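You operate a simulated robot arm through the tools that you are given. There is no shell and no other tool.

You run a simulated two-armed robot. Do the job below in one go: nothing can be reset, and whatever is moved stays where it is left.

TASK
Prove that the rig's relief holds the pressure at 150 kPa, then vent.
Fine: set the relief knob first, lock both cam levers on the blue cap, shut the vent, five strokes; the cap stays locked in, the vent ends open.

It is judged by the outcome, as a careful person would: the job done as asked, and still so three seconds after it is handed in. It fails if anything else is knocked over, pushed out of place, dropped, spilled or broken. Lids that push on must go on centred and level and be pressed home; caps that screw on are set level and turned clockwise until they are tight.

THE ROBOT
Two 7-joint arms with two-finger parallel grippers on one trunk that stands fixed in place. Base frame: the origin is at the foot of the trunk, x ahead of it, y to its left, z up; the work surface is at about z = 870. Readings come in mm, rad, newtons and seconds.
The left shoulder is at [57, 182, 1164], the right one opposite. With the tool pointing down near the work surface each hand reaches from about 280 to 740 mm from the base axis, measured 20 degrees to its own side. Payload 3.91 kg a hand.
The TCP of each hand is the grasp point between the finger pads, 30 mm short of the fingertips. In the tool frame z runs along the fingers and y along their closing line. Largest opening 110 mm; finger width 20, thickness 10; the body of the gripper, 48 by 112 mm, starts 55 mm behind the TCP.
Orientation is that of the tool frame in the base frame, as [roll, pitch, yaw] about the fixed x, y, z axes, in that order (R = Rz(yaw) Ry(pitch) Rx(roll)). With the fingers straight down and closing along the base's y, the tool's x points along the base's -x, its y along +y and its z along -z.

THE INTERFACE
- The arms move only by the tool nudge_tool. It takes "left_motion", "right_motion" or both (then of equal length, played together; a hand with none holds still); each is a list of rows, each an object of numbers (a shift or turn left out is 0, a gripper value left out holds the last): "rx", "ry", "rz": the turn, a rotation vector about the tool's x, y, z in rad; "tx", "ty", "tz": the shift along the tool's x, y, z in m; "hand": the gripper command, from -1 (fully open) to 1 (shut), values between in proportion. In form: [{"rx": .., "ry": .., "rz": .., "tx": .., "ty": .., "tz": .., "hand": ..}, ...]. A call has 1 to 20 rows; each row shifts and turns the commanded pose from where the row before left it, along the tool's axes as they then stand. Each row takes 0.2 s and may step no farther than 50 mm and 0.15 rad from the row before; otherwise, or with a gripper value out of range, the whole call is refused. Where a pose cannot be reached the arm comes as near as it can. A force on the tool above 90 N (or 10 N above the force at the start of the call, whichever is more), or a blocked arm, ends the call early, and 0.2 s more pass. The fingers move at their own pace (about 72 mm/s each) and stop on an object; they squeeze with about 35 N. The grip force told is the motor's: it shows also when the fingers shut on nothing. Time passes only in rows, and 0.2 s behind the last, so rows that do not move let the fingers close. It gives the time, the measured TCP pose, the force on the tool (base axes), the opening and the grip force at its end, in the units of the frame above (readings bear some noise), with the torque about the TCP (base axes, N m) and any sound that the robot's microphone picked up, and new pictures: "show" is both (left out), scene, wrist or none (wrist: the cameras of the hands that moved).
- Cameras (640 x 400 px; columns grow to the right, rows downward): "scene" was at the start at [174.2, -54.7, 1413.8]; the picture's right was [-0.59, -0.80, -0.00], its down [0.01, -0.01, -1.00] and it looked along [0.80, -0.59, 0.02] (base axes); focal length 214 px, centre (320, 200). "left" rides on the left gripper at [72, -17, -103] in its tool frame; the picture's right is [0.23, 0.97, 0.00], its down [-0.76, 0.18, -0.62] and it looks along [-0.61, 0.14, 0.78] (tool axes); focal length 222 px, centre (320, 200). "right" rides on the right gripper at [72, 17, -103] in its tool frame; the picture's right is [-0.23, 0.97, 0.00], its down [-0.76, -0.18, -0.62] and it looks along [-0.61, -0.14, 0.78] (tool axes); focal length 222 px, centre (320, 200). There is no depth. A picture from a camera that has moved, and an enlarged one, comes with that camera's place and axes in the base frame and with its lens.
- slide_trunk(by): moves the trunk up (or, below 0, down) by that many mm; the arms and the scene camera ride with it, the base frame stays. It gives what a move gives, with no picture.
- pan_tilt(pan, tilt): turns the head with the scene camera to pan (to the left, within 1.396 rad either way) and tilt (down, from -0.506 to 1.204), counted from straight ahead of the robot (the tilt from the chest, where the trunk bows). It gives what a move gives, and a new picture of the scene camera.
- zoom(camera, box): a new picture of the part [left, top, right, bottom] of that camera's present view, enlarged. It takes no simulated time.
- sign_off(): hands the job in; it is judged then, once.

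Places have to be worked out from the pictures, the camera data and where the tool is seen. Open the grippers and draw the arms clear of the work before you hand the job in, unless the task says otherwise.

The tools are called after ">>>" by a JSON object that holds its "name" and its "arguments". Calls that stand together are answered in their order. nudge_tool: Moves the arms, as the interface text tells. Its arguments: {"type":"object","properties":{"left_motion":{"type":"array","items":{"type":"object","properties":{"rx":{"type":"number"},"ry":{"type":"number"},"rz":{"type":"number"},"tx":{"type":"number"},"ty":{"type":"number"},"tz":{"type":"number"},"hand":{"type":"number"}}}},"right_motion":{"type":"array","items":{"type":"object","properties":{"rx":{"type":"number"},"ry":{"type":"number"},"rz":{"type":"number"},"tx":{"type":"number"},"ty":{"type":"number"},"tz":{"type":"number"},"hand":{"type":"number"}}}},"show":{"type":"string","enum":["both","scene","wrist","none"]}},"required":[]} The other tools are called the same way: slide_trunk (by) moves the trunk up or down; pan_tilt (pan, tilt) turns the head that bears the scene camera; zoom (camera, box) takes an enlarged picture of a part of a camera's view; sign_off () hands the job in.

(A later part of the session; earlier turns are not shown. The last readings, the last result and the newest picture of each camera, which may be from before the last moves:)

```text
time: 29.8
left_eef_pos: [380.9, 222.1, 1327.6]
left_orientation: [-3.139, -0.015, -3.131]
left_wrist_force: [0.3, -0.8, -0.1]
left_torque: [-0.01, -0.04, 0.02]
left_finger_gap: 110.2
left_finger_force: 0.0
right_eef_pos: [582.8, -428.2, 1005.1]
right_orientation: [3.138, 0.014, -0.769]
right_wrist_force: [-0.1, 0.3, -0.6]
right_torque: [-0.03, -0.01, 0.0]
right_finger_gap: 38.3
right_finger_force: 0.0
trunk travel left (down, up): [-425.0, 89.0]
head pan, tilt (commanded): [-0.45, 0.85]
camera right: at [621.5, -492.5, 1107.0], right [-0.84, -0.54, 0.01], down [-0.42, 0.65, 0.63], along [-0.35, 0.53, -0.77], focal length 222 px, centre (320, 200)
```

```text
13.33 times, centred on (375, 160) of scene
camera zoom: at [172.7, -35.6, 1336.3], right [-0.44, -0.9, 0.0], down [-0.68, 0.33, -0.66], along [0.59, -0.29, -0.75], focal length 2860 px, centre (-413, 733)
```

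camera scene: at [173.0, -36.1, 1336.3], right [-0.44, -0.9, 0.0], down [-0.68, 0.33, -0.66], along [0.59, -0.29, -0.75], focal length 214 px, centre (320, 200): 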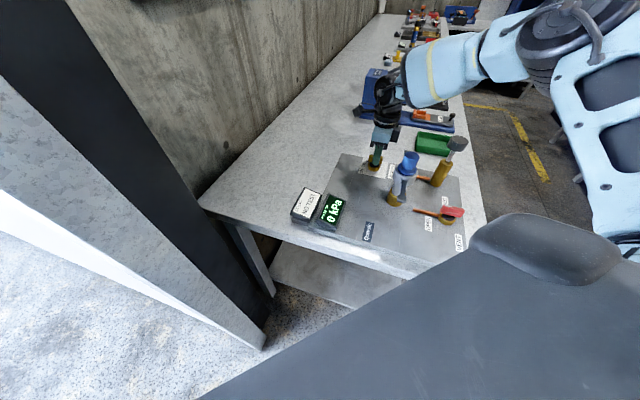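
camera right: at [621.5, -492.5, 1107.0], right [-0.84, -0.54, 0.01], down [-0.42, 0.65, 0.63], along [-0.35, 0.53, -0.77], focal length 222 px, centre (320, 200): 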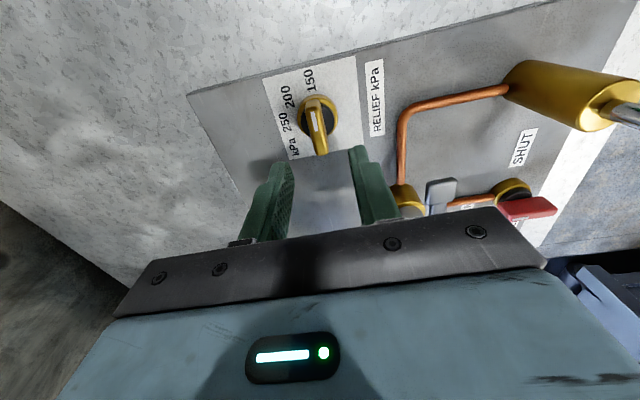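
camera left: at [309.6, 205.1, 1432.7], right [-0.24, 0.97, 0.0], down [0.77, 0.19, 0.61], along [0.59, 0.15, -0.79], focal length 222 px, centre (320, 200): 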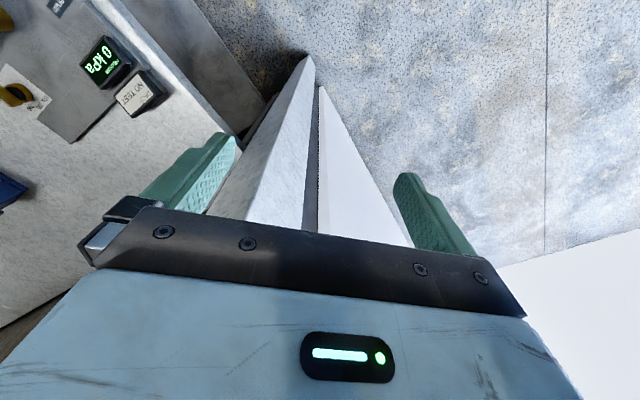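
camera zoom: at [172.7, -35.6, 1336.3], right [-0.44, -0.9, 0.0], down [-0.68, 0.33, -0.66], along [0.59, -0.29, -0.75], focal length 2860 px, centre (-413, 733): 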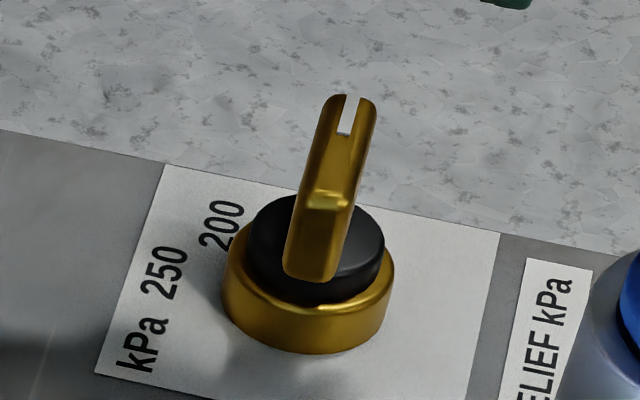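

The pointer now measures at -45.8° against the plate's -45.4°, so the knob is set at 150 within about 1 kPa. Next, the cam levers: I'll look at the coupling closely from both cameras.

>>> {"name": "zoom", "arguments": {"camera": "scene", "box": [375, 140, 445, 212]}}

>>> {"name": "nudge_tool", "arguments": {"right_motion": [{"tz": -0.04}, {"tz": -0.04}, {"tz": -0.03}, {}], "show": "wrist"}}

```text
5.56 times, centred on (410, 176) of scene
camera zoom: at [172.7, -35.6, 1336.3], right [-0.44, -0.9, 0.0], down [-0.68, 0.33, -0.66], along [0.59, -0.29, -0.75], focal length 1192 px, centre (-180, 333)
```

zoom: 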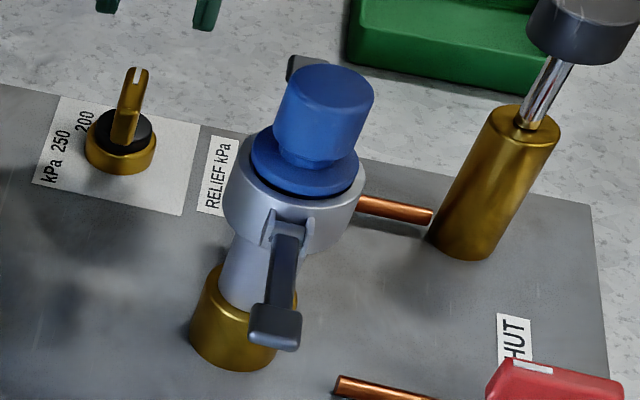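

```text
time: 30.8
left_eef_pos: [381.4, 222.0, 1326.8]
left_orientation: [-3.141, -0.017, -3.131]
left_wrist_force: [-0.5, 0.6, 1.2]
left_torque: [0.01, 0.0, 0.03]
left_finger_gap: 109.9
left_finger_force: 0.2
right_eef_pos: [583.2, -429.5, 1115.2]
right_orientation: [3.138, 0.013, -0.771]
right_wrist_force: [0.3, -0.8, 0.6]
right_torque: [-0.01, 0.01, 0.01]
right_finger_gap: 38.3
right_finger_force: 0.0
trunk travel left (down, up): [-425.0, 89.0]
head pan, tilt (commanded): [-0.45, 0.85]
camera right: at [623.7, -492.6, 1217.3], right [-0.84, -0.54, 0.01], down [-0.42, 0.65, 0.63], along [-0.35, 0.53, -0.77], focal length 222 px, centre (320, 200)
```

right: 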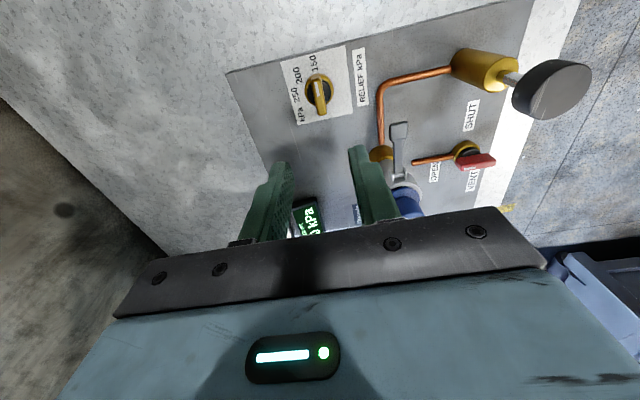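

Levers: coupling axis ≈(438,-399), back lever pivot ≈35 mm out and its paddle ≈88 mm out along (0.7,-0.7) at z≈987. I'll close the right hand, bring it over the back lever and tilt it so the fingers lean toward the coupling.

>>> {"name": "nudge_tool", "arguments": {"right_motion": [{"hand": 1.0, "rz": 0.014}, {"tx": -0.012, "ty": 0.041}, {"tx": -0.012, "ty": 0.04}, {"ry": -0.125}, {"ry": -0.125}, {}], "show": "both"}}

>>> {"name": "zoom", "arguments": {"camera": "right", "box": [240, 60, 420, 220]}}

>>> {"name": "zoom", "arguments": {"camera": "scene", "box": [355, 100, 475, 212]}}

```text
time: 32.2
left_eef_pos: [380.6, 222.1, 1328.1]
left_orientation: [-3.14, -0.016, -3.13]
left_wrist_force: [-0.5, -0.8, -0.5]
left_torque: [-0.01, -0.01, -0.01]
left_finger_gap: 109.7
left_finger_force: 0.1
right_eef_pos: [510.0, -470.2, 1115.5]
right_orientation: [3.137, 0.265, -0.783]
right_wrist_force: [0.8, 1.1, 0.5]
right_torque: [0.03, -0.03, -0.01]
right_finger_gap: 0.0
right_finger_force: 35.0
trunk travel left (down, up): [-425.0, 89.0]
head pan, tilt (commanded): [-0.45, 0.85]
camera scene: at [172.5, -35.2, 1336.3], right [-0.44, -0.9, 0.0], down [-0.68, 0.33, -0.66], along [0.59, -0.29, -0.75], focal length 214 px, centre (320, 200)
camera right: at [565.1, -550.9, 1197.2], right [-0.84, -0.54, 0.06], down [-0.28, 0.53, 0.8], along [-0.46, 0.66, -0.6], focal length 222 px, centre (320, 200)
```

scene: 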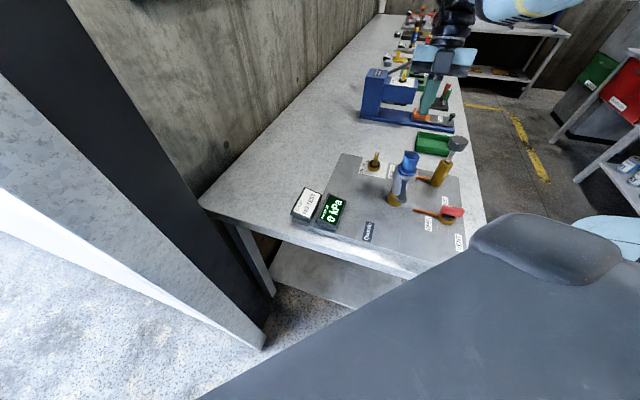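
right: 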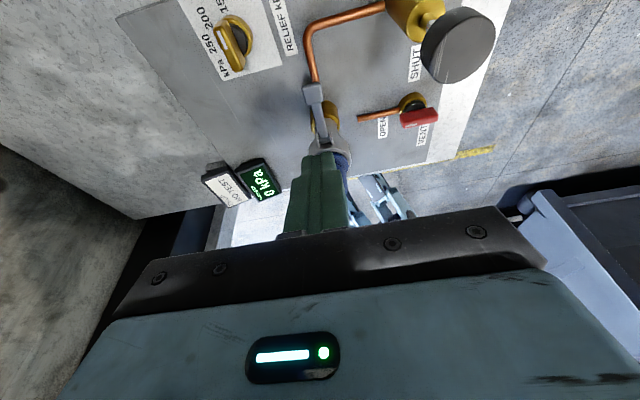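

```text
2.50 times, centred on (330, 140) of right
camera zoom: at [565.1, -550.9, 1197.2], right [-0.84, -0.54, 0.06], down [-0.28, 0.53, 0.8], along [-0.46, 0.66, -0.6], focal length 555 px, centre (295, 350)
```

zoom: 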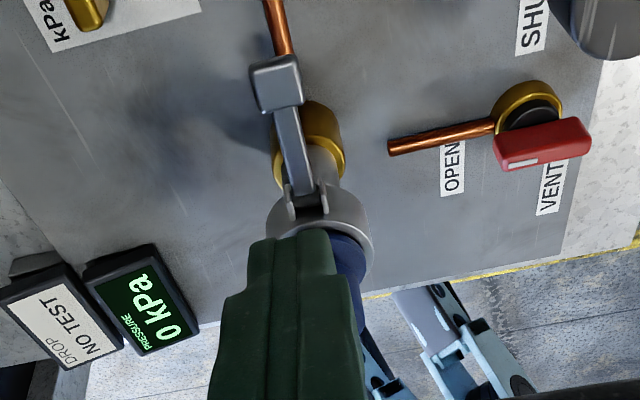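

```text
3.57 times, centred on (415, 156) of scene
camera zoom: at [172.5, -35.2, 1336.3], right [-0.44, -0.9, 0.0], down [-0.68, 0.33, -0.66], along [0.59, -0.29, -0.75], focal length 766 px, centre (-19, 357)
```

zoom: 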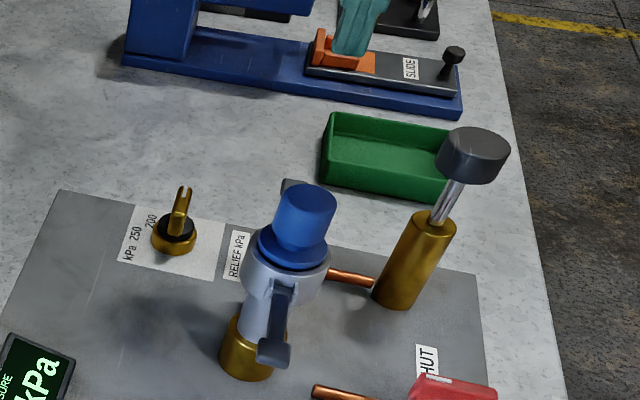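

The closed fingers line up with the back lever (lever line within 2 mm). Descend to just above the paddle.

>>> {"name": "nudge_tool", "arguments": {"right_motion": [{"tx": 0.0073, "tz": 0.0276}, {"tx": 0.0073, "tz": 0.0276}, {"tx": 0.0071, "tz": 0.0275}, {}], "show": "both"}}

>>> {"name": "zoom", "arguments": {"camera": "right", "box": [240, 60, 420, 220]}}

>>> {"name": "zoom", "arguments": {"camera": "scene", "box": [355, 100, 475, 212]}}

```text
time: 33.2
left_eef_pos: [380.8, 221.9, 1328.5]
left_orientation: [-3.14, -0.016, -3.131]
left_wrist_force: [-1.2, -1.1, 0.4]
left_torque: [0.02, -0.01, 0.04]
left_finger_gap: 110.2
left_finger_force: 0.0
right_eef_pos: [508.8, -470.4, 1027.9]
right_orientation: [3.137, 0.264, -0.785]
right_wrist_force: [0.2, -0.4, 0.4]
right_torque: [0.0, 0.0, 0.0]
right_finger_gap: 0.0
right_finger_force: 34.6
trunk travel left (down, up): [-425.0, 89.0]
head pan, tilt (commanded): [-0.45, 0.85]
camera scene: at [172.3, -35.2, 1336.4], right [-0.44, -0.9, 0.0], down [-0.68, 0.33, -0.66], along [0.59, -0.29, -0.75], focal length 214 px, centre (320, 200)
camera right: at [565.0, -551.2, 1109.0], right [-0.84, -0.53, 0.06], down [-0.28, 0.53, 0.8], along [-0.46, 0.66, -0.6], focal length 222 px, centre (320, 200)
```

scene: 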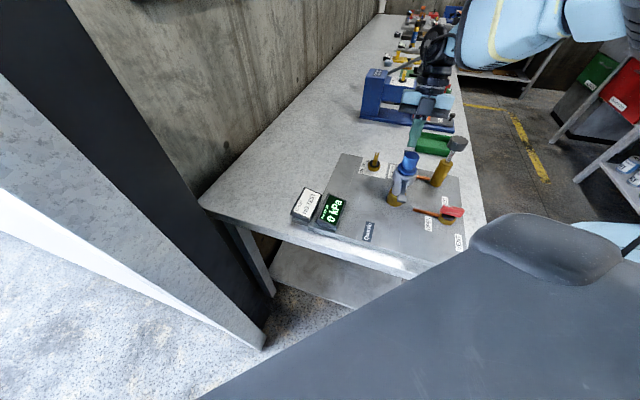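
right: 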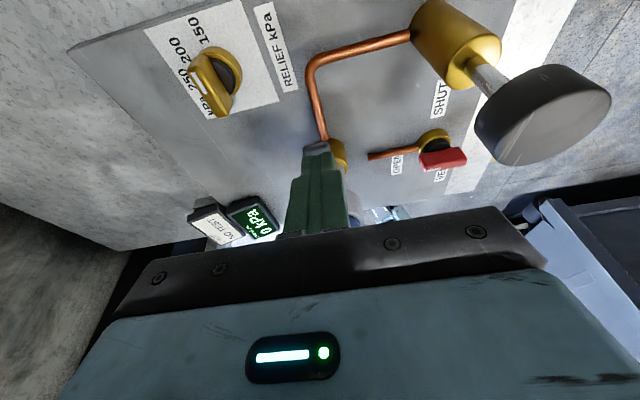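

```text
2.50 times, centred on (330, 140) of right
camera zoom: at [565.0, -551.2, 1109.0], right [-0.84, -0.53, 0.06], down [-0.28, 0.53, 0.8], along [-0.46, 0.66, -0.6], focal length 555 px, centre (295, 350)
```

zoom: 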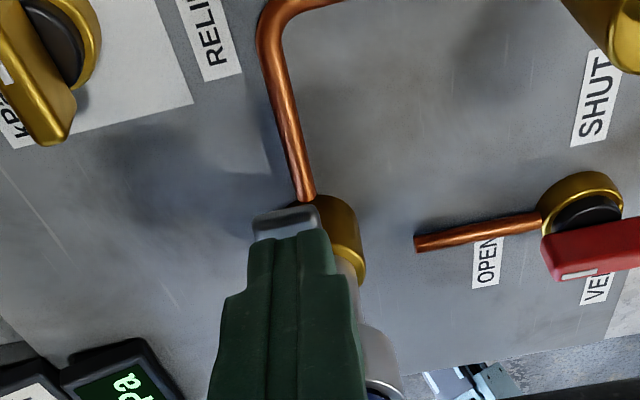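

```text
3.57 times, centred on (415, 156) of scene
camera zoom: at [172.3, -35.2, 1336.4], right [-0.44, -0.9, 0.0], down [-0.68, 0.33, -0.66], along [0.59, -0.29, -0.75], focal length 766 px, centre (-19, 357)
```

zoom: 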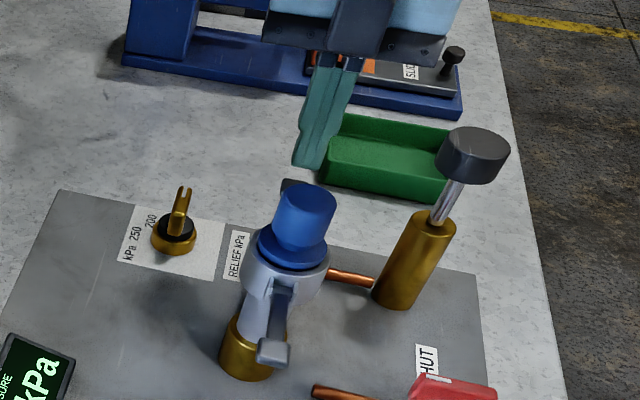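

Tip is just above the paddle. I'll press along the lever's arc to about 45° and check.

>>> {"name": "nudge_tool", "arguments": {"right_motion": [{"tx": 0.002, "tz": 0.0073}, {"tx": 0.0015, "tz": 0.0064}, {"tx": 0.0015, "tz": 0.0064}, {"tx": -0.0002, "tz": 0.0066}, {"tx": -0.0002, "tz": 0.0066}, {"tx": -0.0019, "tz": 0.0063}, {"tx": -0.0019, "tz": 0.0063}, {}], "show": "both"}}

>>> {"name": "zoom", "arguments": {"camera": "right", "box": [240, 60, 420, 220]}}

>>> {"name": "zoom", "arguments": {"camera": "scene", "box": [375, 120, 445, 212]}}

```text
time: 35.0
left_eef_pos: [380.1, 222.0, 1327.7]
left_orientation: [-3.139, -0.014, -3.129]
left_wrist_force: [-0.4, -0.4, 0.6]
left_torque: [-0.01, 0.04, 0.01]
left_finger_gap: 110.1
left_finger_force: 0.1
right_eef_pos: [500.3, -462.2, 984.5]
right_orientation: [3.137, 0.264, -0.785]
right_wrist_force: [-0.5, -0.2, -0.6]
right_torque: [0.0, 0.0, -0.01]
right_finger_gap: 0.0
right_finger_force: 35.3
trunk travel left (down, up): [-425.0, 89.0]
head pan, tilt (commanded): [-0.45, 0.85]
camera scene: at [172.6, -35.4, 1336.3], right [-0.44, -0.9, 0.0], down [-0.68, 0.33, -0.66], along [0.59, -0.29, -0.75], focal length 214 px, centre (320, 200)
camera right: at [555.6, -543.3, 1065.7], right [-0.84, -0.53, 0.06], down [-0.28, 0.53, 0.8], along [-0.46, 0.66, -0.6], focal length 222 px, centre (320, 200)
```

scene: 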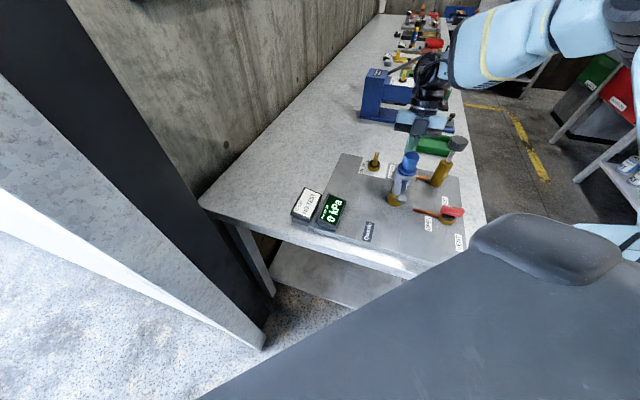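
right: 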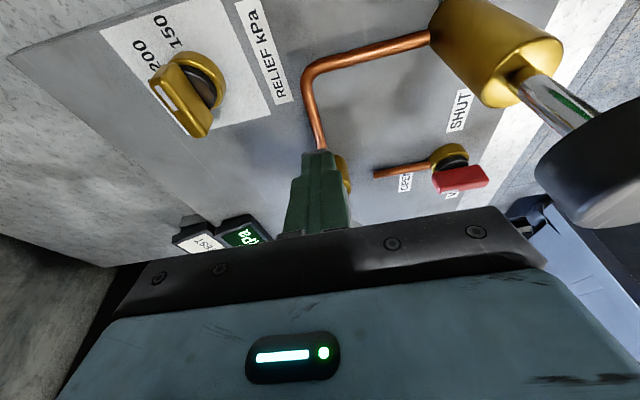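

```text
2.50 times, centred on (330, 140) of right
camera zoom: at [555.6, -543.3, 1065.7], right [-0.84, -0.53, 0.06], down [-0.28, 0.53, 0.8], along [-0.46, 0.66, -0.6], focal length 555 px, centre (295, 350)
```

zoom: 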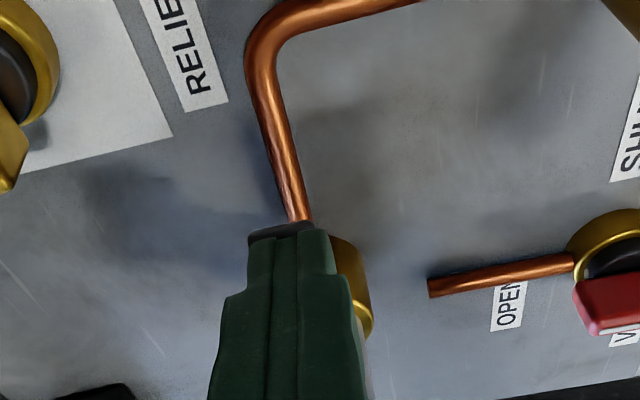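

```text
4.35 times, centred on (410, 166) of scene
camera zoom: at [172.6, -35.4, 1336.3], right [-0.44, -0.9, 0.0], down [-0.68, 0.33, -0.66], along [0.59, -0.29, -0.75], focal length 932 px, centre (-71, 348)
```

zoom: 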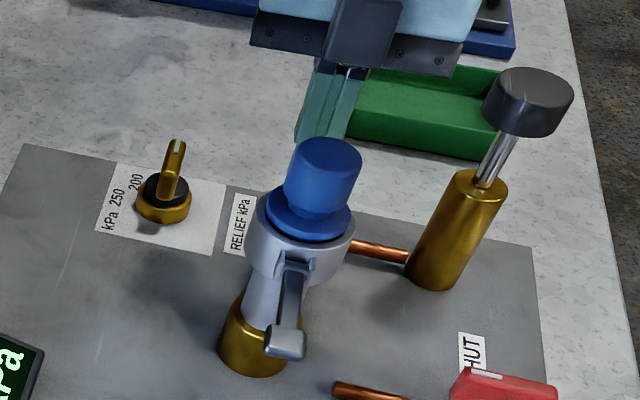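

The back lever is swinging down freely under the tip. Continue the arc to vertical.

>>> {"name": "nudge_tool", "arguments": {"right_motion": [{"tx": -0.0035, "tz": 0.0056}, {"tx": -0.0035, "tz": 0.0055}, {"tx": -0.0048, "tz": 0.0045}, {"tx": -0.0048, "tz": 0.0045}, {"tx": -0.0057, "tz": 0.0031}, {"tx": -0.0057, "tz": 0.0031}, {"tx": -0.003, "tz": 0.0008}, {}], "show": "both"}}

>>> {"name": "zoom", "arguments": {"camera": "right", "box": [240, 60, 420, 220]}}

>>> {"name": "zoom", "arguments": {"camera": "scene", "box": [375, 120, 445, 212]}}

```text
time: 36.8
left_eef_pos: [382.0, 218.4, 1327.3]
left_orientation: [3.139, -0.015, -3.131]
left_wrist_force: [-0.6, -0.4, 0.6]
left_torque: [0.05, -0.01, 0.01]
left_finger_gap: 110.1
left_finger_force: 0.1
right_eef_pos: [479.2, -441.4, 968.5]
right_orientation: [-3.141, 0.252, -0.788]
right_wrist_force: [19.1, -31.0, 19.8]
right_torque: [-0.58, -0.26, 0.13]
right_finger_gap: 0.1
right_finger_force: 35.3
trunk travel left (down, up): [-425.0, 89.0]
head pan, tilt (commanded): [-0.45, 0.85]
camera scene: at [173.5, -38.3, 1336.3], right [-0.44, -0.9, 0.0], down [-0.68, 0.33, -0.66], along [0.59, -0.29, -0.75], focal length 214 px, centre (320, 200)
camera right: at [533.2, -521.8, 1050.3], right [-0.84, -0.53, 0.06], down [-0.28, 0.54, 0.79], along [-0.45, 0.66, -0.6], focal length 222 px, centre (320, 200)
```

scene: 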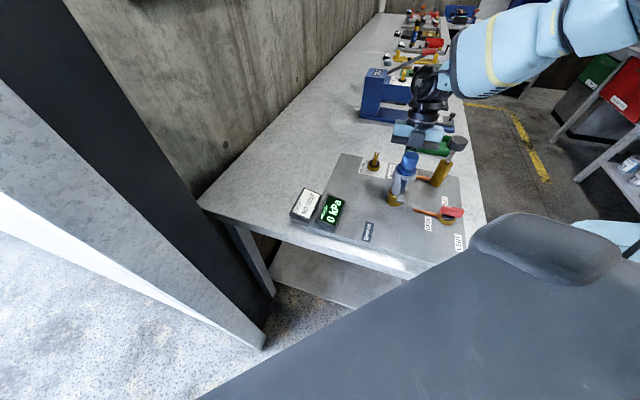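
right: 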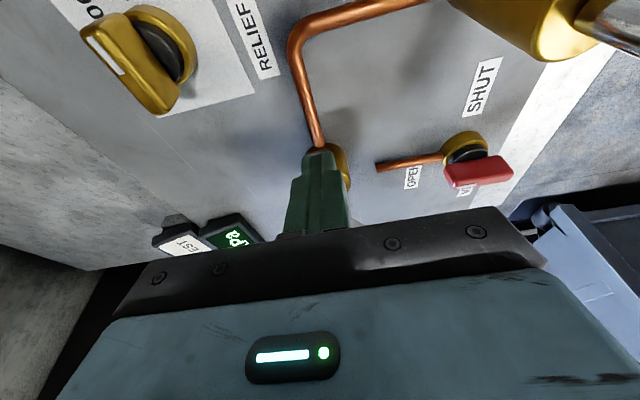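

```text
2.50 times, centred on (330, 140) of right
camera zoom: at [533.2, -521.8, 1050.3], right [-0.84, -0.53, 0.06], down [-0.28, 0.54, 0.79], along [-0.45, 0.66, -0.6], focal length 555 px, centre (295, 350)
```

zoom: 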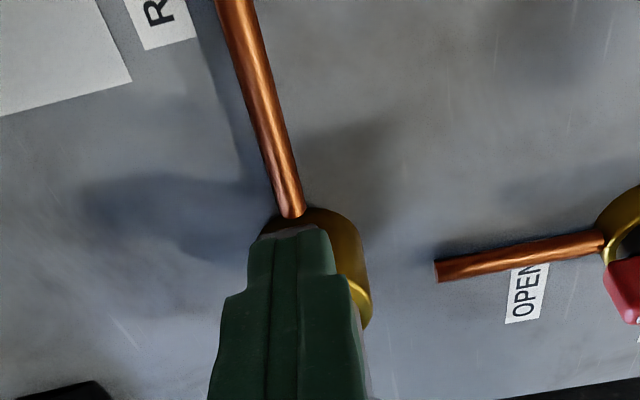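

```text
4.35 times, centred on (410, 166) of scene
camera zoom: at [173.5, -38.3, 1336.3], right [-0.44, -0.9, 0.0], down [-0.68, 0.33, -0.66], along [0.59, -0.29, -0.75], focal length 932 px, centre (-71, 348)
```

zoom: 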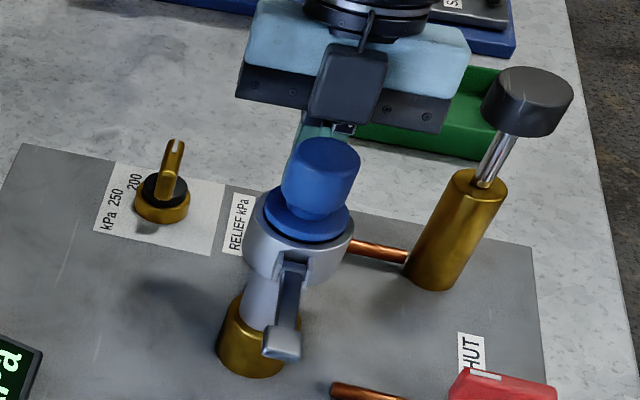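

The lever is close to vertical and the tip feels ~41 N. I'll push a few mm more inward to make sure it is home, then back off and look.

>>> {"name": "nudge_tool", "arguments": {"right_motion": [{"tx": -0.003}, {"tx": -0.003}, {}, {}], "show": "none"}}

```text
time: 37.8
left_eef_pos: [383.6, 216.9, 1326.5]
left_orientation: [3.14, -0.019, -3.132]
left_wrist_force: [-0.1, -1.2, 0.2]
left_torque: [0.01, 0.01, 0.0]
left_finger_gap: 110.2
left_finger_force: 0.0
right_eef_pos: [478.2, -440.6, 968.9]
right_orientation: [-3.141, 0.246, -0.786]
right_wrist_force: [33.6, -43.1, 16.4]
right_torque: [-1.28, -0.33, -0.02]
right_finger_gap: 0.0
right_finger_force: 34.7
trunk travel left (down, up): [-425.0, 89.0]
head pan, tilt (commanded): [-0.45, 0.85]
```

It moved only ~1 mm at 57 N, so it is at its stop. Back off outward and look at the lever.

>>> {"name": "nudge_tool", "arguments": {"right_motion": [{"tx": 0.02}, {"tx": 0.03}, {"tx": 0.03, "tz": -0.03}, {"tz": -0.04}, {}], "show": "wrist"}}

>>> {"name": "zoom", "arguments": {"camera": "right", "box": [240, 60, 420, 220]}}

```text
time: 39.0
left_eef_pos: [381.4, 221.7, 1327.5]
left_orientation: [-3.139, -0.016, -3.132]
left_wrist_force: [0.1, -0.3, -0.4]
left_torque: [-0.01, 0.02, 0.02]
left_finger_gap: 109.9
left_finger_force: 0.0
right_eef_pos: [538.4, -499.7, 1016.9]
right_orientation: [3.139, 0.264, -0.782]
right_wrist_force: [-0.9, 0.5, 0.2]
right_torque: [-0.02, -0.02, -0.01]
right_finger_gap: 0.0
right_finger_force: 35.0
trunk travel left (down, up): [-425.0, 89.0]
head pan, tilt (commanded): [-0.45, 0.85]
camera right: at [593.8, -582.1, 1098.0], right [-0.84, -0.54, 0.06], down [-0.28, 0.53, 0.8], along [-0.46, 0.66, -0.6], focal length 222 px, centre (320, 200)
```

right: 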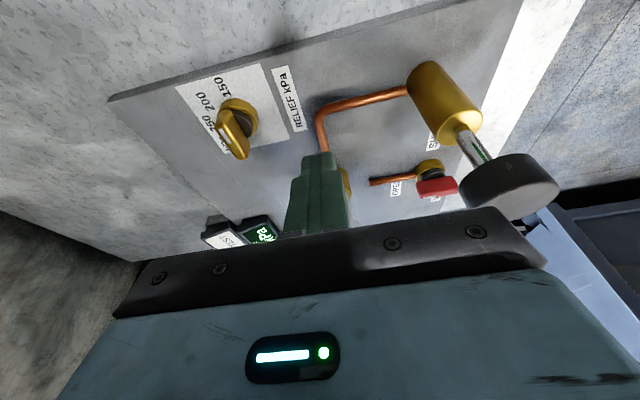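

```text
2.50 times, centred on (330, 140) of right
camera zoom: at [593.8, -582.1, 1098.0], right [-0.84, -0.54, 0.06], down [-0.28, 0.53, 0.8], along [-0.46, 0.66, -0.6], focal length 555 px, centre (295, 350)
```

zoom: 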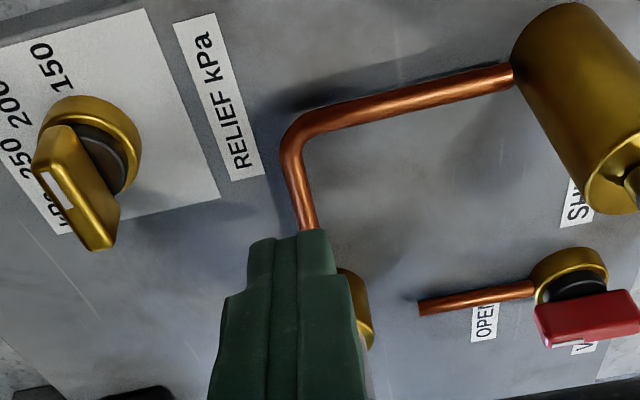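

The fingers hide the lever; shift sideways to see it.

>>> {"name": "nudge_tool", "arguments": {"right_motion": [{"tz": -0.03}, {"ty": -0.04}, {"ty": -0.03}, {}], "show": "wrist"}}

>>> {"name": "zoom", "arguments": {"camera": "right", "box": [320, 80, 480, 240]}}

```text
time: 40.0
left_eef_pos: [380.6, 221.8, 1327.4]
left_orientation: [-3.139, -0.017, -3.132]
left_wrist_force: [0.5, 1.0, 0.0]
left_torque: [0.01, 0.01, -0.01]
left_finger_gap: 109.9
left_finger_force: 0.1
right_eef_pos: [590.5, -455.4, 1045.1]
right_orientation: [3.138, 0.265, -0.787]
right_wrist_force: [-0.5, 0.2, 0.3]
right_torque: [0.04, 0.02, 0.0]
right_finger_gap: 0.0
right_finger_force: 34.9
trunk travel left (down, up): [-425.0, 89.0]
head pan, tilt (commanded): [-0.45, 0.85]
camera right: at [646.2, -535.7, 1126.4], right [-0.84, -0.53, 0.06], down [-0.28, 0.53, 0.8], along [-0.46, 0.66, -0.6], focal length 222 px, centre (320, 200)
```

right: 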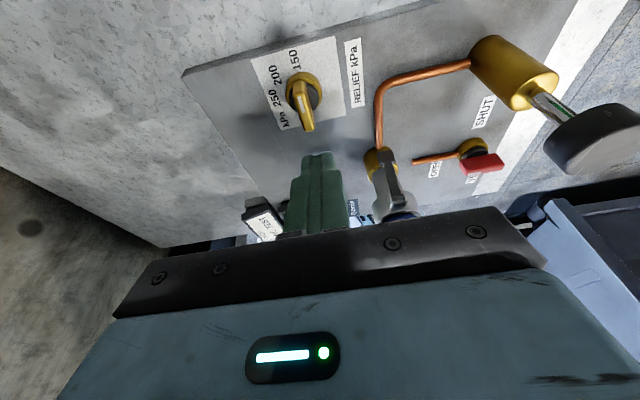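

```text
2.50 times, centred on (400, 160) of right
camera zoom: at [646.2, -535.7, 1126.4], right [-0.84, -0.53, 0.06], down [-0.28, 0.53, 0.8], along [-0.46, 0.66, -0.6], focal length 555 px, centre (120, 300)
```

zoom: 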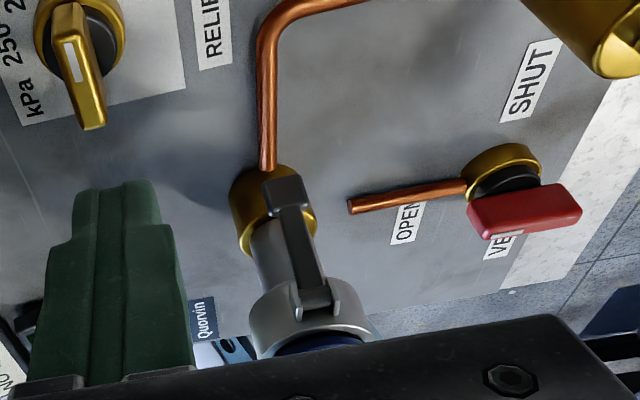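

The back lever now hangs vertical along the body (paddle ≈ρ 38, z 925) — locked. Next the front lever: raise, untilt, and carry the hand over to the near side.

>>> {"name": "nudge_tool", "arguments": {"right_motion": [{"tx": -0.009, "tz": -0.032}, {"tx": -0.009, "tz": -0.032}, {"tx": -0.009, "tz": -0.032}, {"ry": 0.132}, {"ry": 0.132}, {"tx": -0.0383, "ty": 0.0112}, {"tx": -0.0383, "ty": 0.0112}, {"tx": -0.0383, "ty": 0.0112}, {"tx": -0.0383, "ty": 0.0112}, {"tx": -0.0383, "ty": 0.0112}, {"tx": -0.0383, "ty": 0.0112}, {}], "show": "none"}}

>>> {"name": "nudge_tool", "arguments": {"right_motion": [{"rz": -0.15}, {"rz": -0.15}, {"rz": -0.15}, {"rz": -0.15}, {"rz": -0.15}, {"rz": -0.15}, {"rz": -0.15}, {"rz": -0.15}, {"rz": -0.15}, {"rz": -0.15}, {"rz": -0.15}, {"rz": -0.15}, {"rz": -0.15}, {"rz": -0.15}, {"rz": -0.15}, {"rz": -0.15}, {"rz": -0.15}, {"rz": -0.15}, {"rz": -0.15}, {"rz": -0.15}], "show": "both"}}

```text
time: 42.6
left_eef_pos: [381.4, 220.7, 1326.7]
left_orientation: [3.141, -0.018, -3.132]
left_wrist_force: [0.1, 1.0, 0.4]
left_torque: [-0.02, 0.05, 0.04]
left_finger_gap: 110.2
left_finger_force: 0.0
right_eef_pos: [381.7, -340.4, 1143.4]
right_orientation: [3.137, 0.001, -0.786]
right_wrist_force: [0.4, -0.1, -0.6]
right_torque: [-0.02, 0.03, -0.02]
right_finger_gap: 0.1
right_finger_force: 34.9
trunk travel left (down, up): [-425.0, 89.0]
head pan, tilt (commanded): [-0.45, 0.85]
```

```text
time: 46.8
left_eef_pos: [381.2, 222.8, 1327.5]
left_orientation: [-3.138, -0.015, -3.129]
left_wrist_force: [0.4, -0.8, -0.3]
left_torque: [0.02, -0.03, 0.01]
left_finger_gap: 110.1
left_finger_force: 0.2
right_eef_pos: [383.4, -341.0, 1143.8]
right_orientation: [-3.138, 0.001, 2.218]
right_wrist_force: [-0.4, -1.2, 0.5]
right_torque: [-0.02, 0.04, 0.01]
right_finger_gap: 0.0
right_finger_force: 35.3
trunk travel left (down, up): [-425.0, 89.0]
head pan, tilt (commanded): [-0.45, 0.85]
camera scene: at [172.6, -35.5, 1336.3], right [-0.44, -0.9, 0.0], down [-0.68, 0.33, -0.66], along [0.59, -0.29, -0.75], focal length 214 px, centre (320, 200)
camera right: at [351.2, -273.0, 1247.7], right [0.91, 0.41, 0.0], down [0.32, -0.71, 0.62], along [0.25, -0.57, -0.78], focal length 222 px, centre (320, 200)
```

scene: 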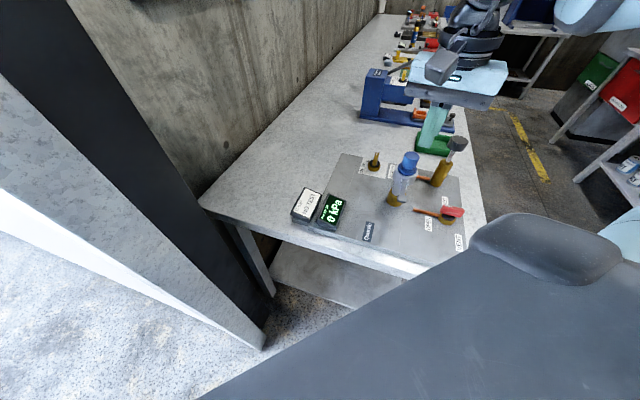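
right: 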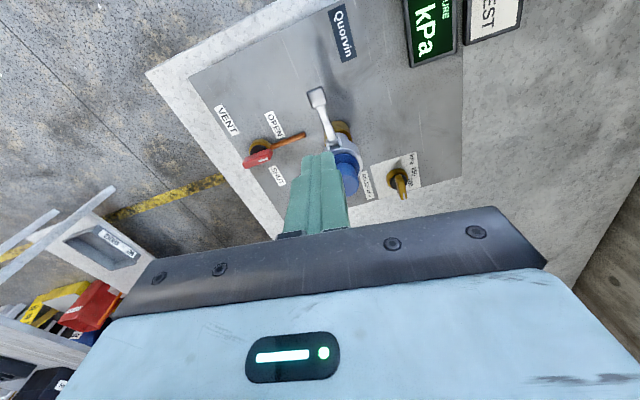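

Now I'll finish the turn to 135°, centre over the front lever (target (367,-328)), tilt and descend above its paddle.

>>> {"name": "nudge_tool", "arguments": {"right_motion": [{"rz": -0.138}, {"tx": 0.0209, "ty": -0.0024}, {"ry": -0.132}, {"ry": -0.132}, {"tx": 0.0074, "tz": 0.0274}, {"tx": 0.0074, "tz": 0.0274}, {"tx": 0.0074, "tz": 0.0274}, {}], "show": "both"}}

>>> {"name": "zoom", "arguments": {"camera": "right", "box": [240, 60, 420, 220]}}

>>> {"name": "zoom", "arguments": {"camera": "scene", "box": [375, 120, 465, 220]}}

```text
time: 48.6
left_eef_pos: [380.4, 221.0, 1327.2]
left_orientation: [-3.14, -0.016, -3.13]
left_wrist_force: [0.2, 0.4, -0.1]
left_torque: [0.01, 0.0, -0.04]
left_finger_gap: 109.9
left_finger_force: 0.0
right_eef_pos: [365.1, -325.2, 1060.3]
right_orientation: [-3.137, 0.267, 2.352]
right_wrist_force: [-0.1, 0.0, -0.5]
right_torque: [0.01, 0.03, 0.0]
right_finger_gap: 0.0
right_finger_force: 35.1
trunk travel left (down, up): [-425.0, 89.0]
head pan, tilt (commanded): [-0.45, 0.85]
camera scene: at [172.3, -35.4, 1336.4], right [-0.44, -0.9, 0.0], down [-0.68, 0.33, -0.66], along [0.59, -0.29, -0.75], focal length 214 px, centre (320, 200)
camera right: at [307.5, -245.6, 1140.2], right [0.85, 0.53, 0.06], down [0.28, -0.53, 0.8], along [0.46, -0.66, -0.6], focal length 222 px, centre (320, 200)
```

scene: 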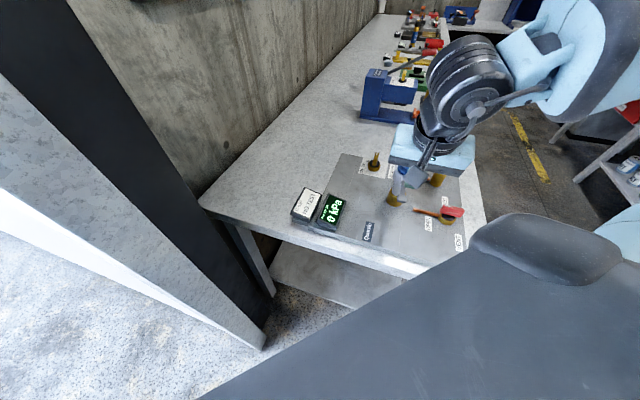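
right: 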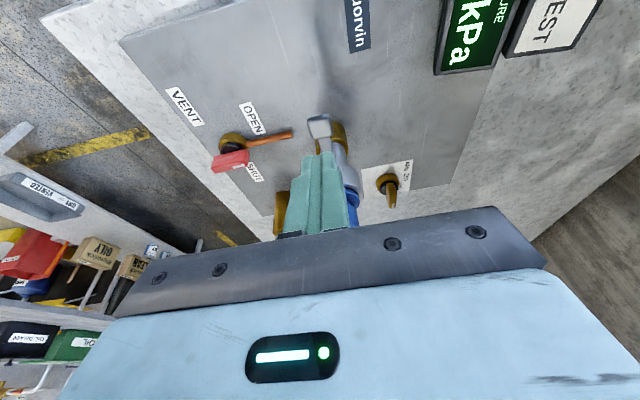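

```text
2.50 times, centred on (330, 140) of right
camera zoom: at [307.5, -245.6, 1140.2], right [0.85, 0.53, 0.06], down [0.28, -0.53, 0.8], along [0.46, -0.66, -0.6], focal length 555 px, centre (295, 350)
```

zoom: 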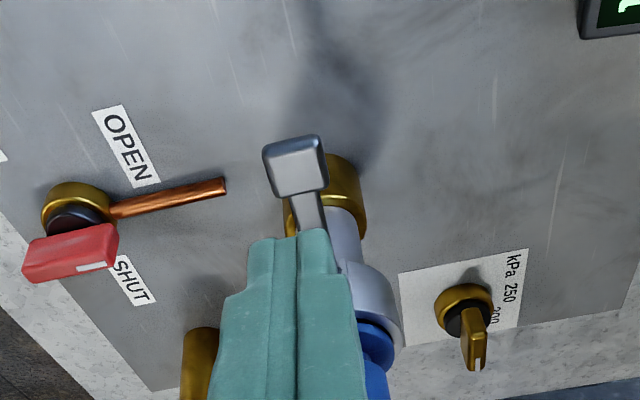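

```text
4.00 times, centred on (420, 170) of scene
camera zoom: at [172.3, -35.4, 1336.4], right [-0.44, -0.9, 0.0], down [-0.68, 0.33, -0.66], along [0.59, -0.29, -0.75], focal length 858 px, centre (-80, 320)
```

zoom: 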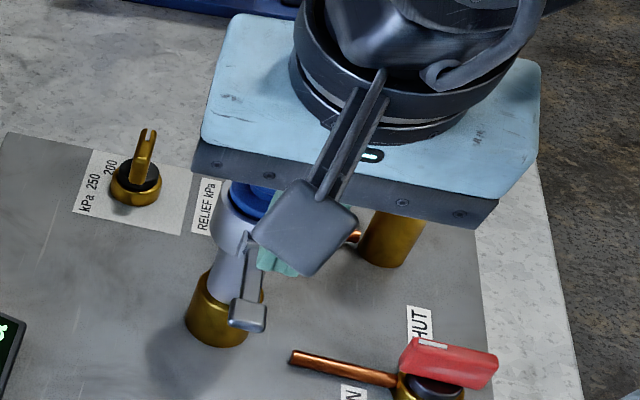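

The tip is aligned (1 mm off; I'll correct). Descend to contact and sweep the front lever along the same arc to ~45°.

>>> {"name": "nudge_tool", "arguments": {"right_motion": [{"tx": 0.0051, "ty": 0.0006, "tz": 0.0193}, {"tx": 0.0051, "ty": 0.0006, "tz": 0.0193}, {"tx": 0.0015, "tz": 0.0064}, {"tx": 0.0015, "tz": 0.0064}, {"tx": -0.0002, "tz": 0.0066}, {"tx": -0.0002, "tz": 0.0066}, {"tx": -0.0019, "tz": 0.0063}, {"tx": -0.0019, "tz": 0.0063}, {}], "show": "both"}}

>>> {"name": "zoom", "arguments": {"camera": "right", "box": [240, 60, 420, 220]}}

```text
time: 50.6
left_eef_pos: [381.4, 222.4, 1327.0]
left_orientation: [-3.138, -0.017, -3.132]
left_wrist_force: [0.4, 0.2, 0.7]
left_torque: [0.03, 0.04, -0.01]
left_finger_gap: 110.1
left_finger_force: 0.1
right_eef_pos: [376.0, -334.3, 982.3]
right_orientation: [-3.14, 0.265, 2.352]
right_wrist_force: [0.1, -0.5, 0.0]
right_torque: [0.01, -0.02, -0.01]
right_finger_gap: 0.0
right_finger_force: 35.2
trunk travel left (down, up): [-425.0, 89.0]
head pan, tilt (commanded): [-0.45, 0.85]
camera scene: at [172.6, -35.4, 1336.3], right [-0.44, -0.9, 0.0], down [-0.68, 0.33, -0.66], along [0.59, -0.29, -0.75], focal length 214 px, centre (320, 200)
camera right: at [318.1, -254.6, 1063.0], right [0.85, 0.53, 0.06], down [0.28, -0.53, 0.8], along [0.45, -0.66, -0.6], focal length 222 px, centre (320, 200)
```

scene: 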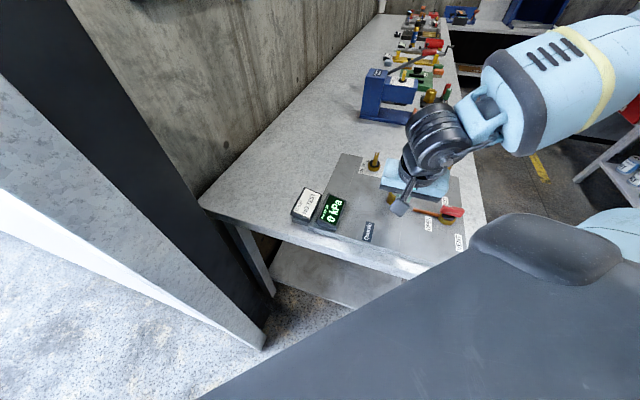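
right: 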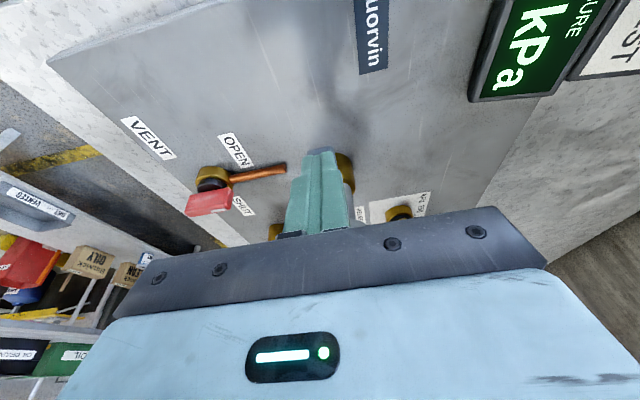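

```text
2.50 times, centred on (330, 140) of right
camera zoom: at [318.1, -254.6, 1063.0], right [0.85, 0.53, 0.06], down [0.28, -0.53, 0.8], along [0.45, -0.66, -0.6], focal length 555 px, centre (295, 350)
```

zoom: 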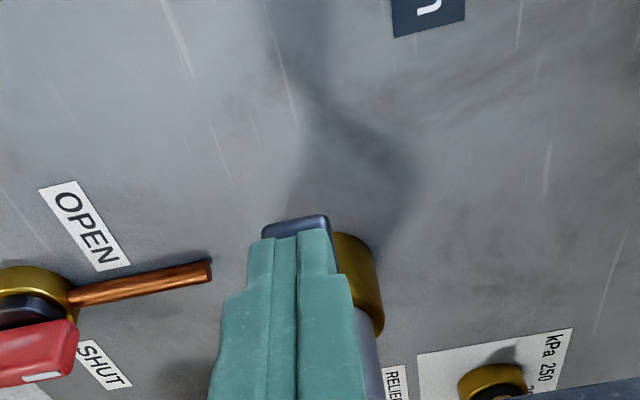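

The front lever is following. Continue the arc to vertical and press it home.

>>> {"name": "nudge_tool", "arguments": {"right_motion": [{"tx": -0.0035, "tz": 0.0056}, {"tx": -0.0035, "tz": 0.0055}, {"tx": -0.0048, "tz": 0.0045}, {"tx": -0.0048, "tz": 0.0045}, {"tx": -0.0057, "tz": 0.0031}, {"tx": -0.0057, "tz": 0.0031}, {"tx": -0.003, "tz": 0.0008}, {"tx": -0.003}, {}], "show": "none"}}

```text
time: 52.6
left_eef_pos: [376.4, 228.5, 1328.0]
left_orientation: [-3.136, -0.013, -3.13]
left_wrist_force: [1.2, -0.6, -0.8]
left_torque: [-0.03, 0.04, -0.02]
left_finger_gap: 110.0
left_finger_force: 0.1
right_eef_pos: [394.7, -354.4, 966.1]
right_orientation: [-3.136, 0.252, 2.36]
right_wrist_force: [-33.6, 45.3, 3.3]
right_torque: [1.34, 0.64, 0.09]
right_finger_gap: 0.1
right_finger_force: 35.0
trunk travel left (down, up): [-425.0, 89.0]
head pan, tilt (commanded): [-0.45, 0.85]
```

The tip is at ρ≈59 mm with 56 N outward — at the stop. Back off, rise and look.

>>> {"name": "nudge_tool", "arguments": {"right_motion": [{"tx": 0.02}, {"tx": 0.03}, {"tx": 0.02, "tz": -0.03}, {"tz": -0.04}, {"tz": -0.04}, {"ty": -0.04}, {"ty": -0.03}, {}], "show": "both"}}

>>> {"name": "zoom", "arguments": {"camera": "right", "box": [320, 60, 480, 220]}}

>>> {"name": "zoom", "arguments": {"camera": "scene", "box": [375, 140, 445, 212]}}

```text
time: 54.4
left_eef_pos: [381.6, 223.1, 1326.8]
left_orientation: [-3.14, -0.015, -3.131]
left_wrist_force: [-0.1, 0.1, -0.3]
left_torque: [0.03, 0.04, -0.03]
left_finger_gap: 110.0
left_finger_force: 0.1
right_eef_pos: [325.5, -351.5, 1068.2]
right_orientation: [-3.137, 0.261, 2.354]
right_wrist_force: [0.3, -0.8, 1.1]
right_torque: [-0.02, -0.01, -0.01]
right_finger_gap: 0.0
right_finger_force: 35.0
right hand out of reach, approached as far as the arm can: row 6, 7
trunk travel left (down, up): [-425.0, 89.0]
head pan, tilt (commanded): [-0.45, 0.85]
camera scene: at [173.0, -35.3, 1336.2], right [-0.44, -0.9, 0.0], down [-0.68, 0.33, -0.66], along [0.59, -0.29, -0.75], focal length 214 px, centre (320, 200)
camera right: at [266.6, -272.7, 1147.9], right [0.85, 0.53, 0.05], down [0.28, -0.53, 0.8], along [0.45, -0.66, -0.6], focal length 222 px, centre (320, 200)
```

scene: 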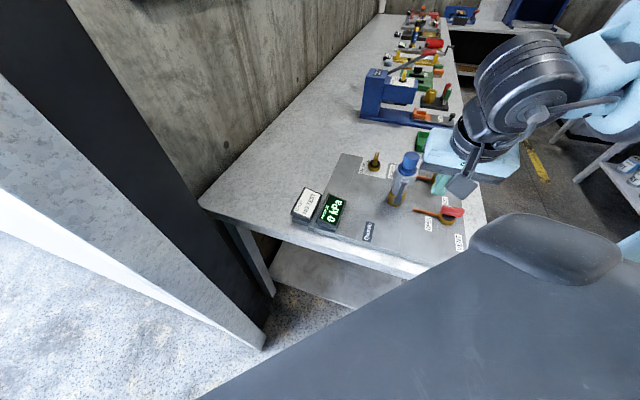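
right: 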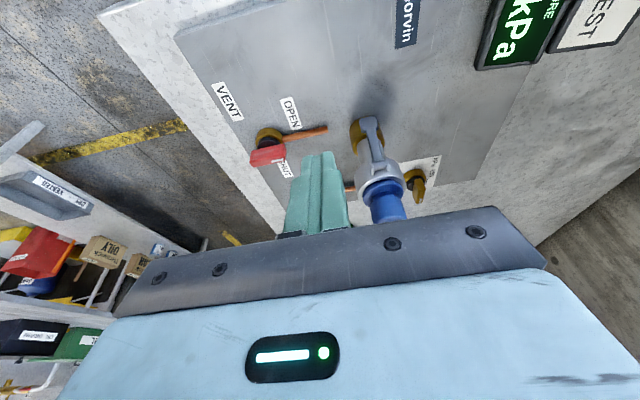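

```text
2.50 times, centred on (400, 140) of right
camera zoom: at [266.6, -272.7, 1147.9], right [0.85, 0.53, 0.05], down [0.28, -0.53, 0.8], along [0.45, -0.66, -0.6], focal length 555 px, centre (120, 350)
```

zoom: 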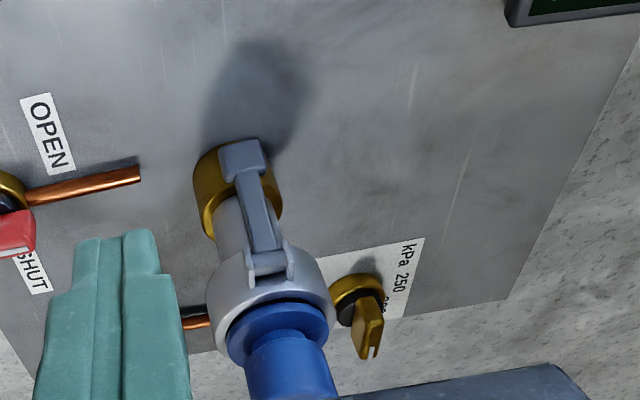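

```text
5.56 times, centred on (410, 176) of scene
camera zoom: at [173.0, -35.3, 1336.2], right [-0.44, -0.9, 0.0], down [-0.68, 0.33, -0.66], along [0.59, -0.29, -0.75], focal length 1192 px, centre (-180, 333)
```

zoom: 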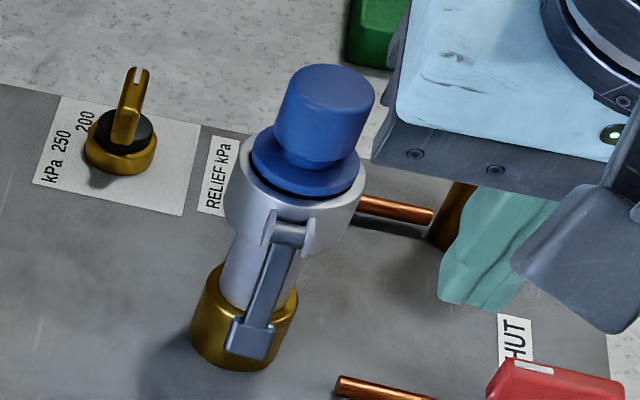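

Both levers now lie along the body. Next the vent — zoom on its red lever.

>>> {"name": "zoom", "arguments": {"camera": "scene", "box": [415, 195, 475, 255]}}

>>> {"name": "zoom", "arguments": {"camera": "right", "box": [200, 70, 340, 190]}}

```text
6.67 times, centred on (445, 225) of scene
camera zoom: at [173.0, -35.3, 1336.2], right [-0.44, -0.9, 0.0], down [-0.68, 0.33, -0.66], along [0.59, -0.29, -0.75], focal length 1430 px, centre (-513, 33)
```

zoom: 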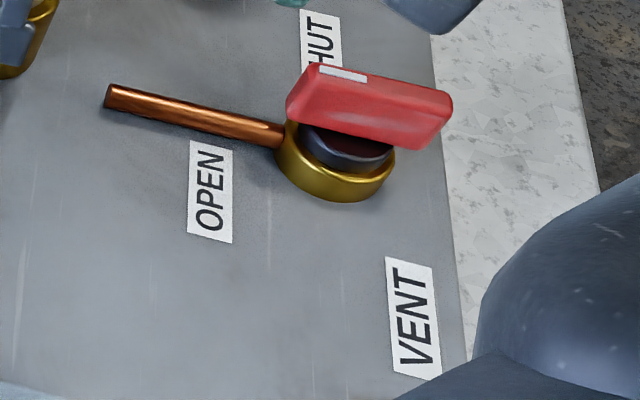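

```text
3.33 times, centred on (270, 130) of right
camera zoom: at [266.6, -272.7, 1147.9], right [0.85, 0.53, 0.05], down [0.28, -0.53, 0.8], along [0.45, -0.66, -0.6], focal length 740 px, centre (487, 433)
```

zoom: 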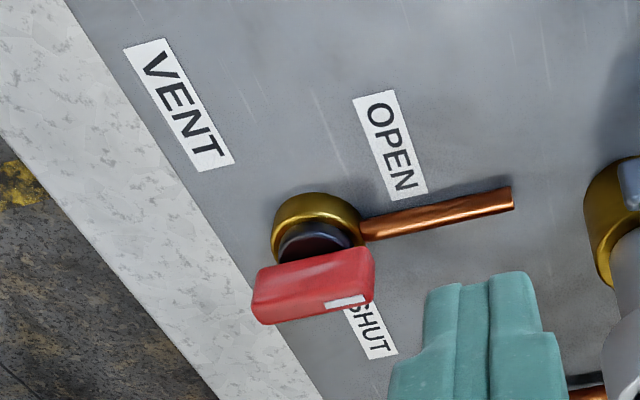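

The vent's red bar points plate-up (along its pipe, OPEN); SHUT is plate-right, i.e. a 90° clockwise turn. I'll untilt, turn the hand to straddle the bar and go over the vent at ≈(323,-469).

>>> {"name": "nudge_tool", "arguments": {"right_motion": [{"ry": 0.13}, {"ry": 0.131}, {"rz": 0.15}, {"rz": 0.15}, {"rz": 0.15}, {"rz": 0.15}, {"rz": 0.15}, {"rz": 0.15}, {"rz": 0.15}, {"rz": 0.15}, {"rz": 0.15}, {"rz": 0.15}, {"rz": 0.07, "hand": -0.3}, {}], "show": "wrist"}}

```text
time: 57.4
left_eef_pos: [382.0, 221.9, 1328.0]
left_orientation: [-3.141, -0.016, -3.132]
left_wrist_force: [0.3, 0.5, 0.0]
left_torque: [-0.01, 0.02, 0.03]
left_finger_gap: 109.8
left_finger_force: 0.0
right_eef_pos: [323.8, -351.3, 1065.6]
right_orientation: [3.14, 0.003, 0.783]
right_wrist_force: [-0.5, 0.5, 0.3]
right_torque: [-0.02, 0.0, 0.01]
right_finger_gap: 71.4
right_finger_force: 0.0
trunk travel left (down, up): [-425.0, 89.0]
head pan, tilt (commanded): [-0.45, 0.85]
camera right: at [385.7, -313.2, 1169.4], right [0.52, -0.85, 0.0], down [-0.67, -0.41, 0.62], along [-0.53, -0.33, -0.78], focal length 222 px, centre (320, 200)
```

right: 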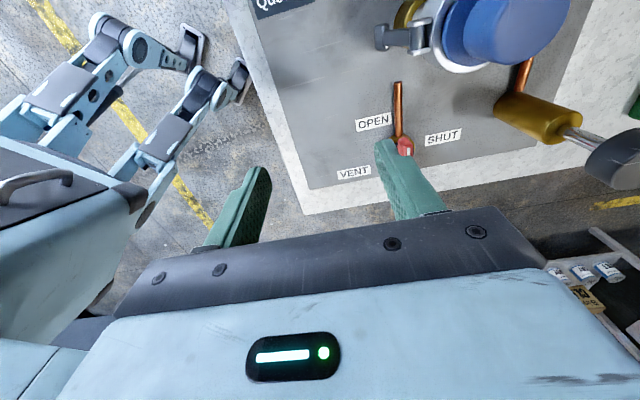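

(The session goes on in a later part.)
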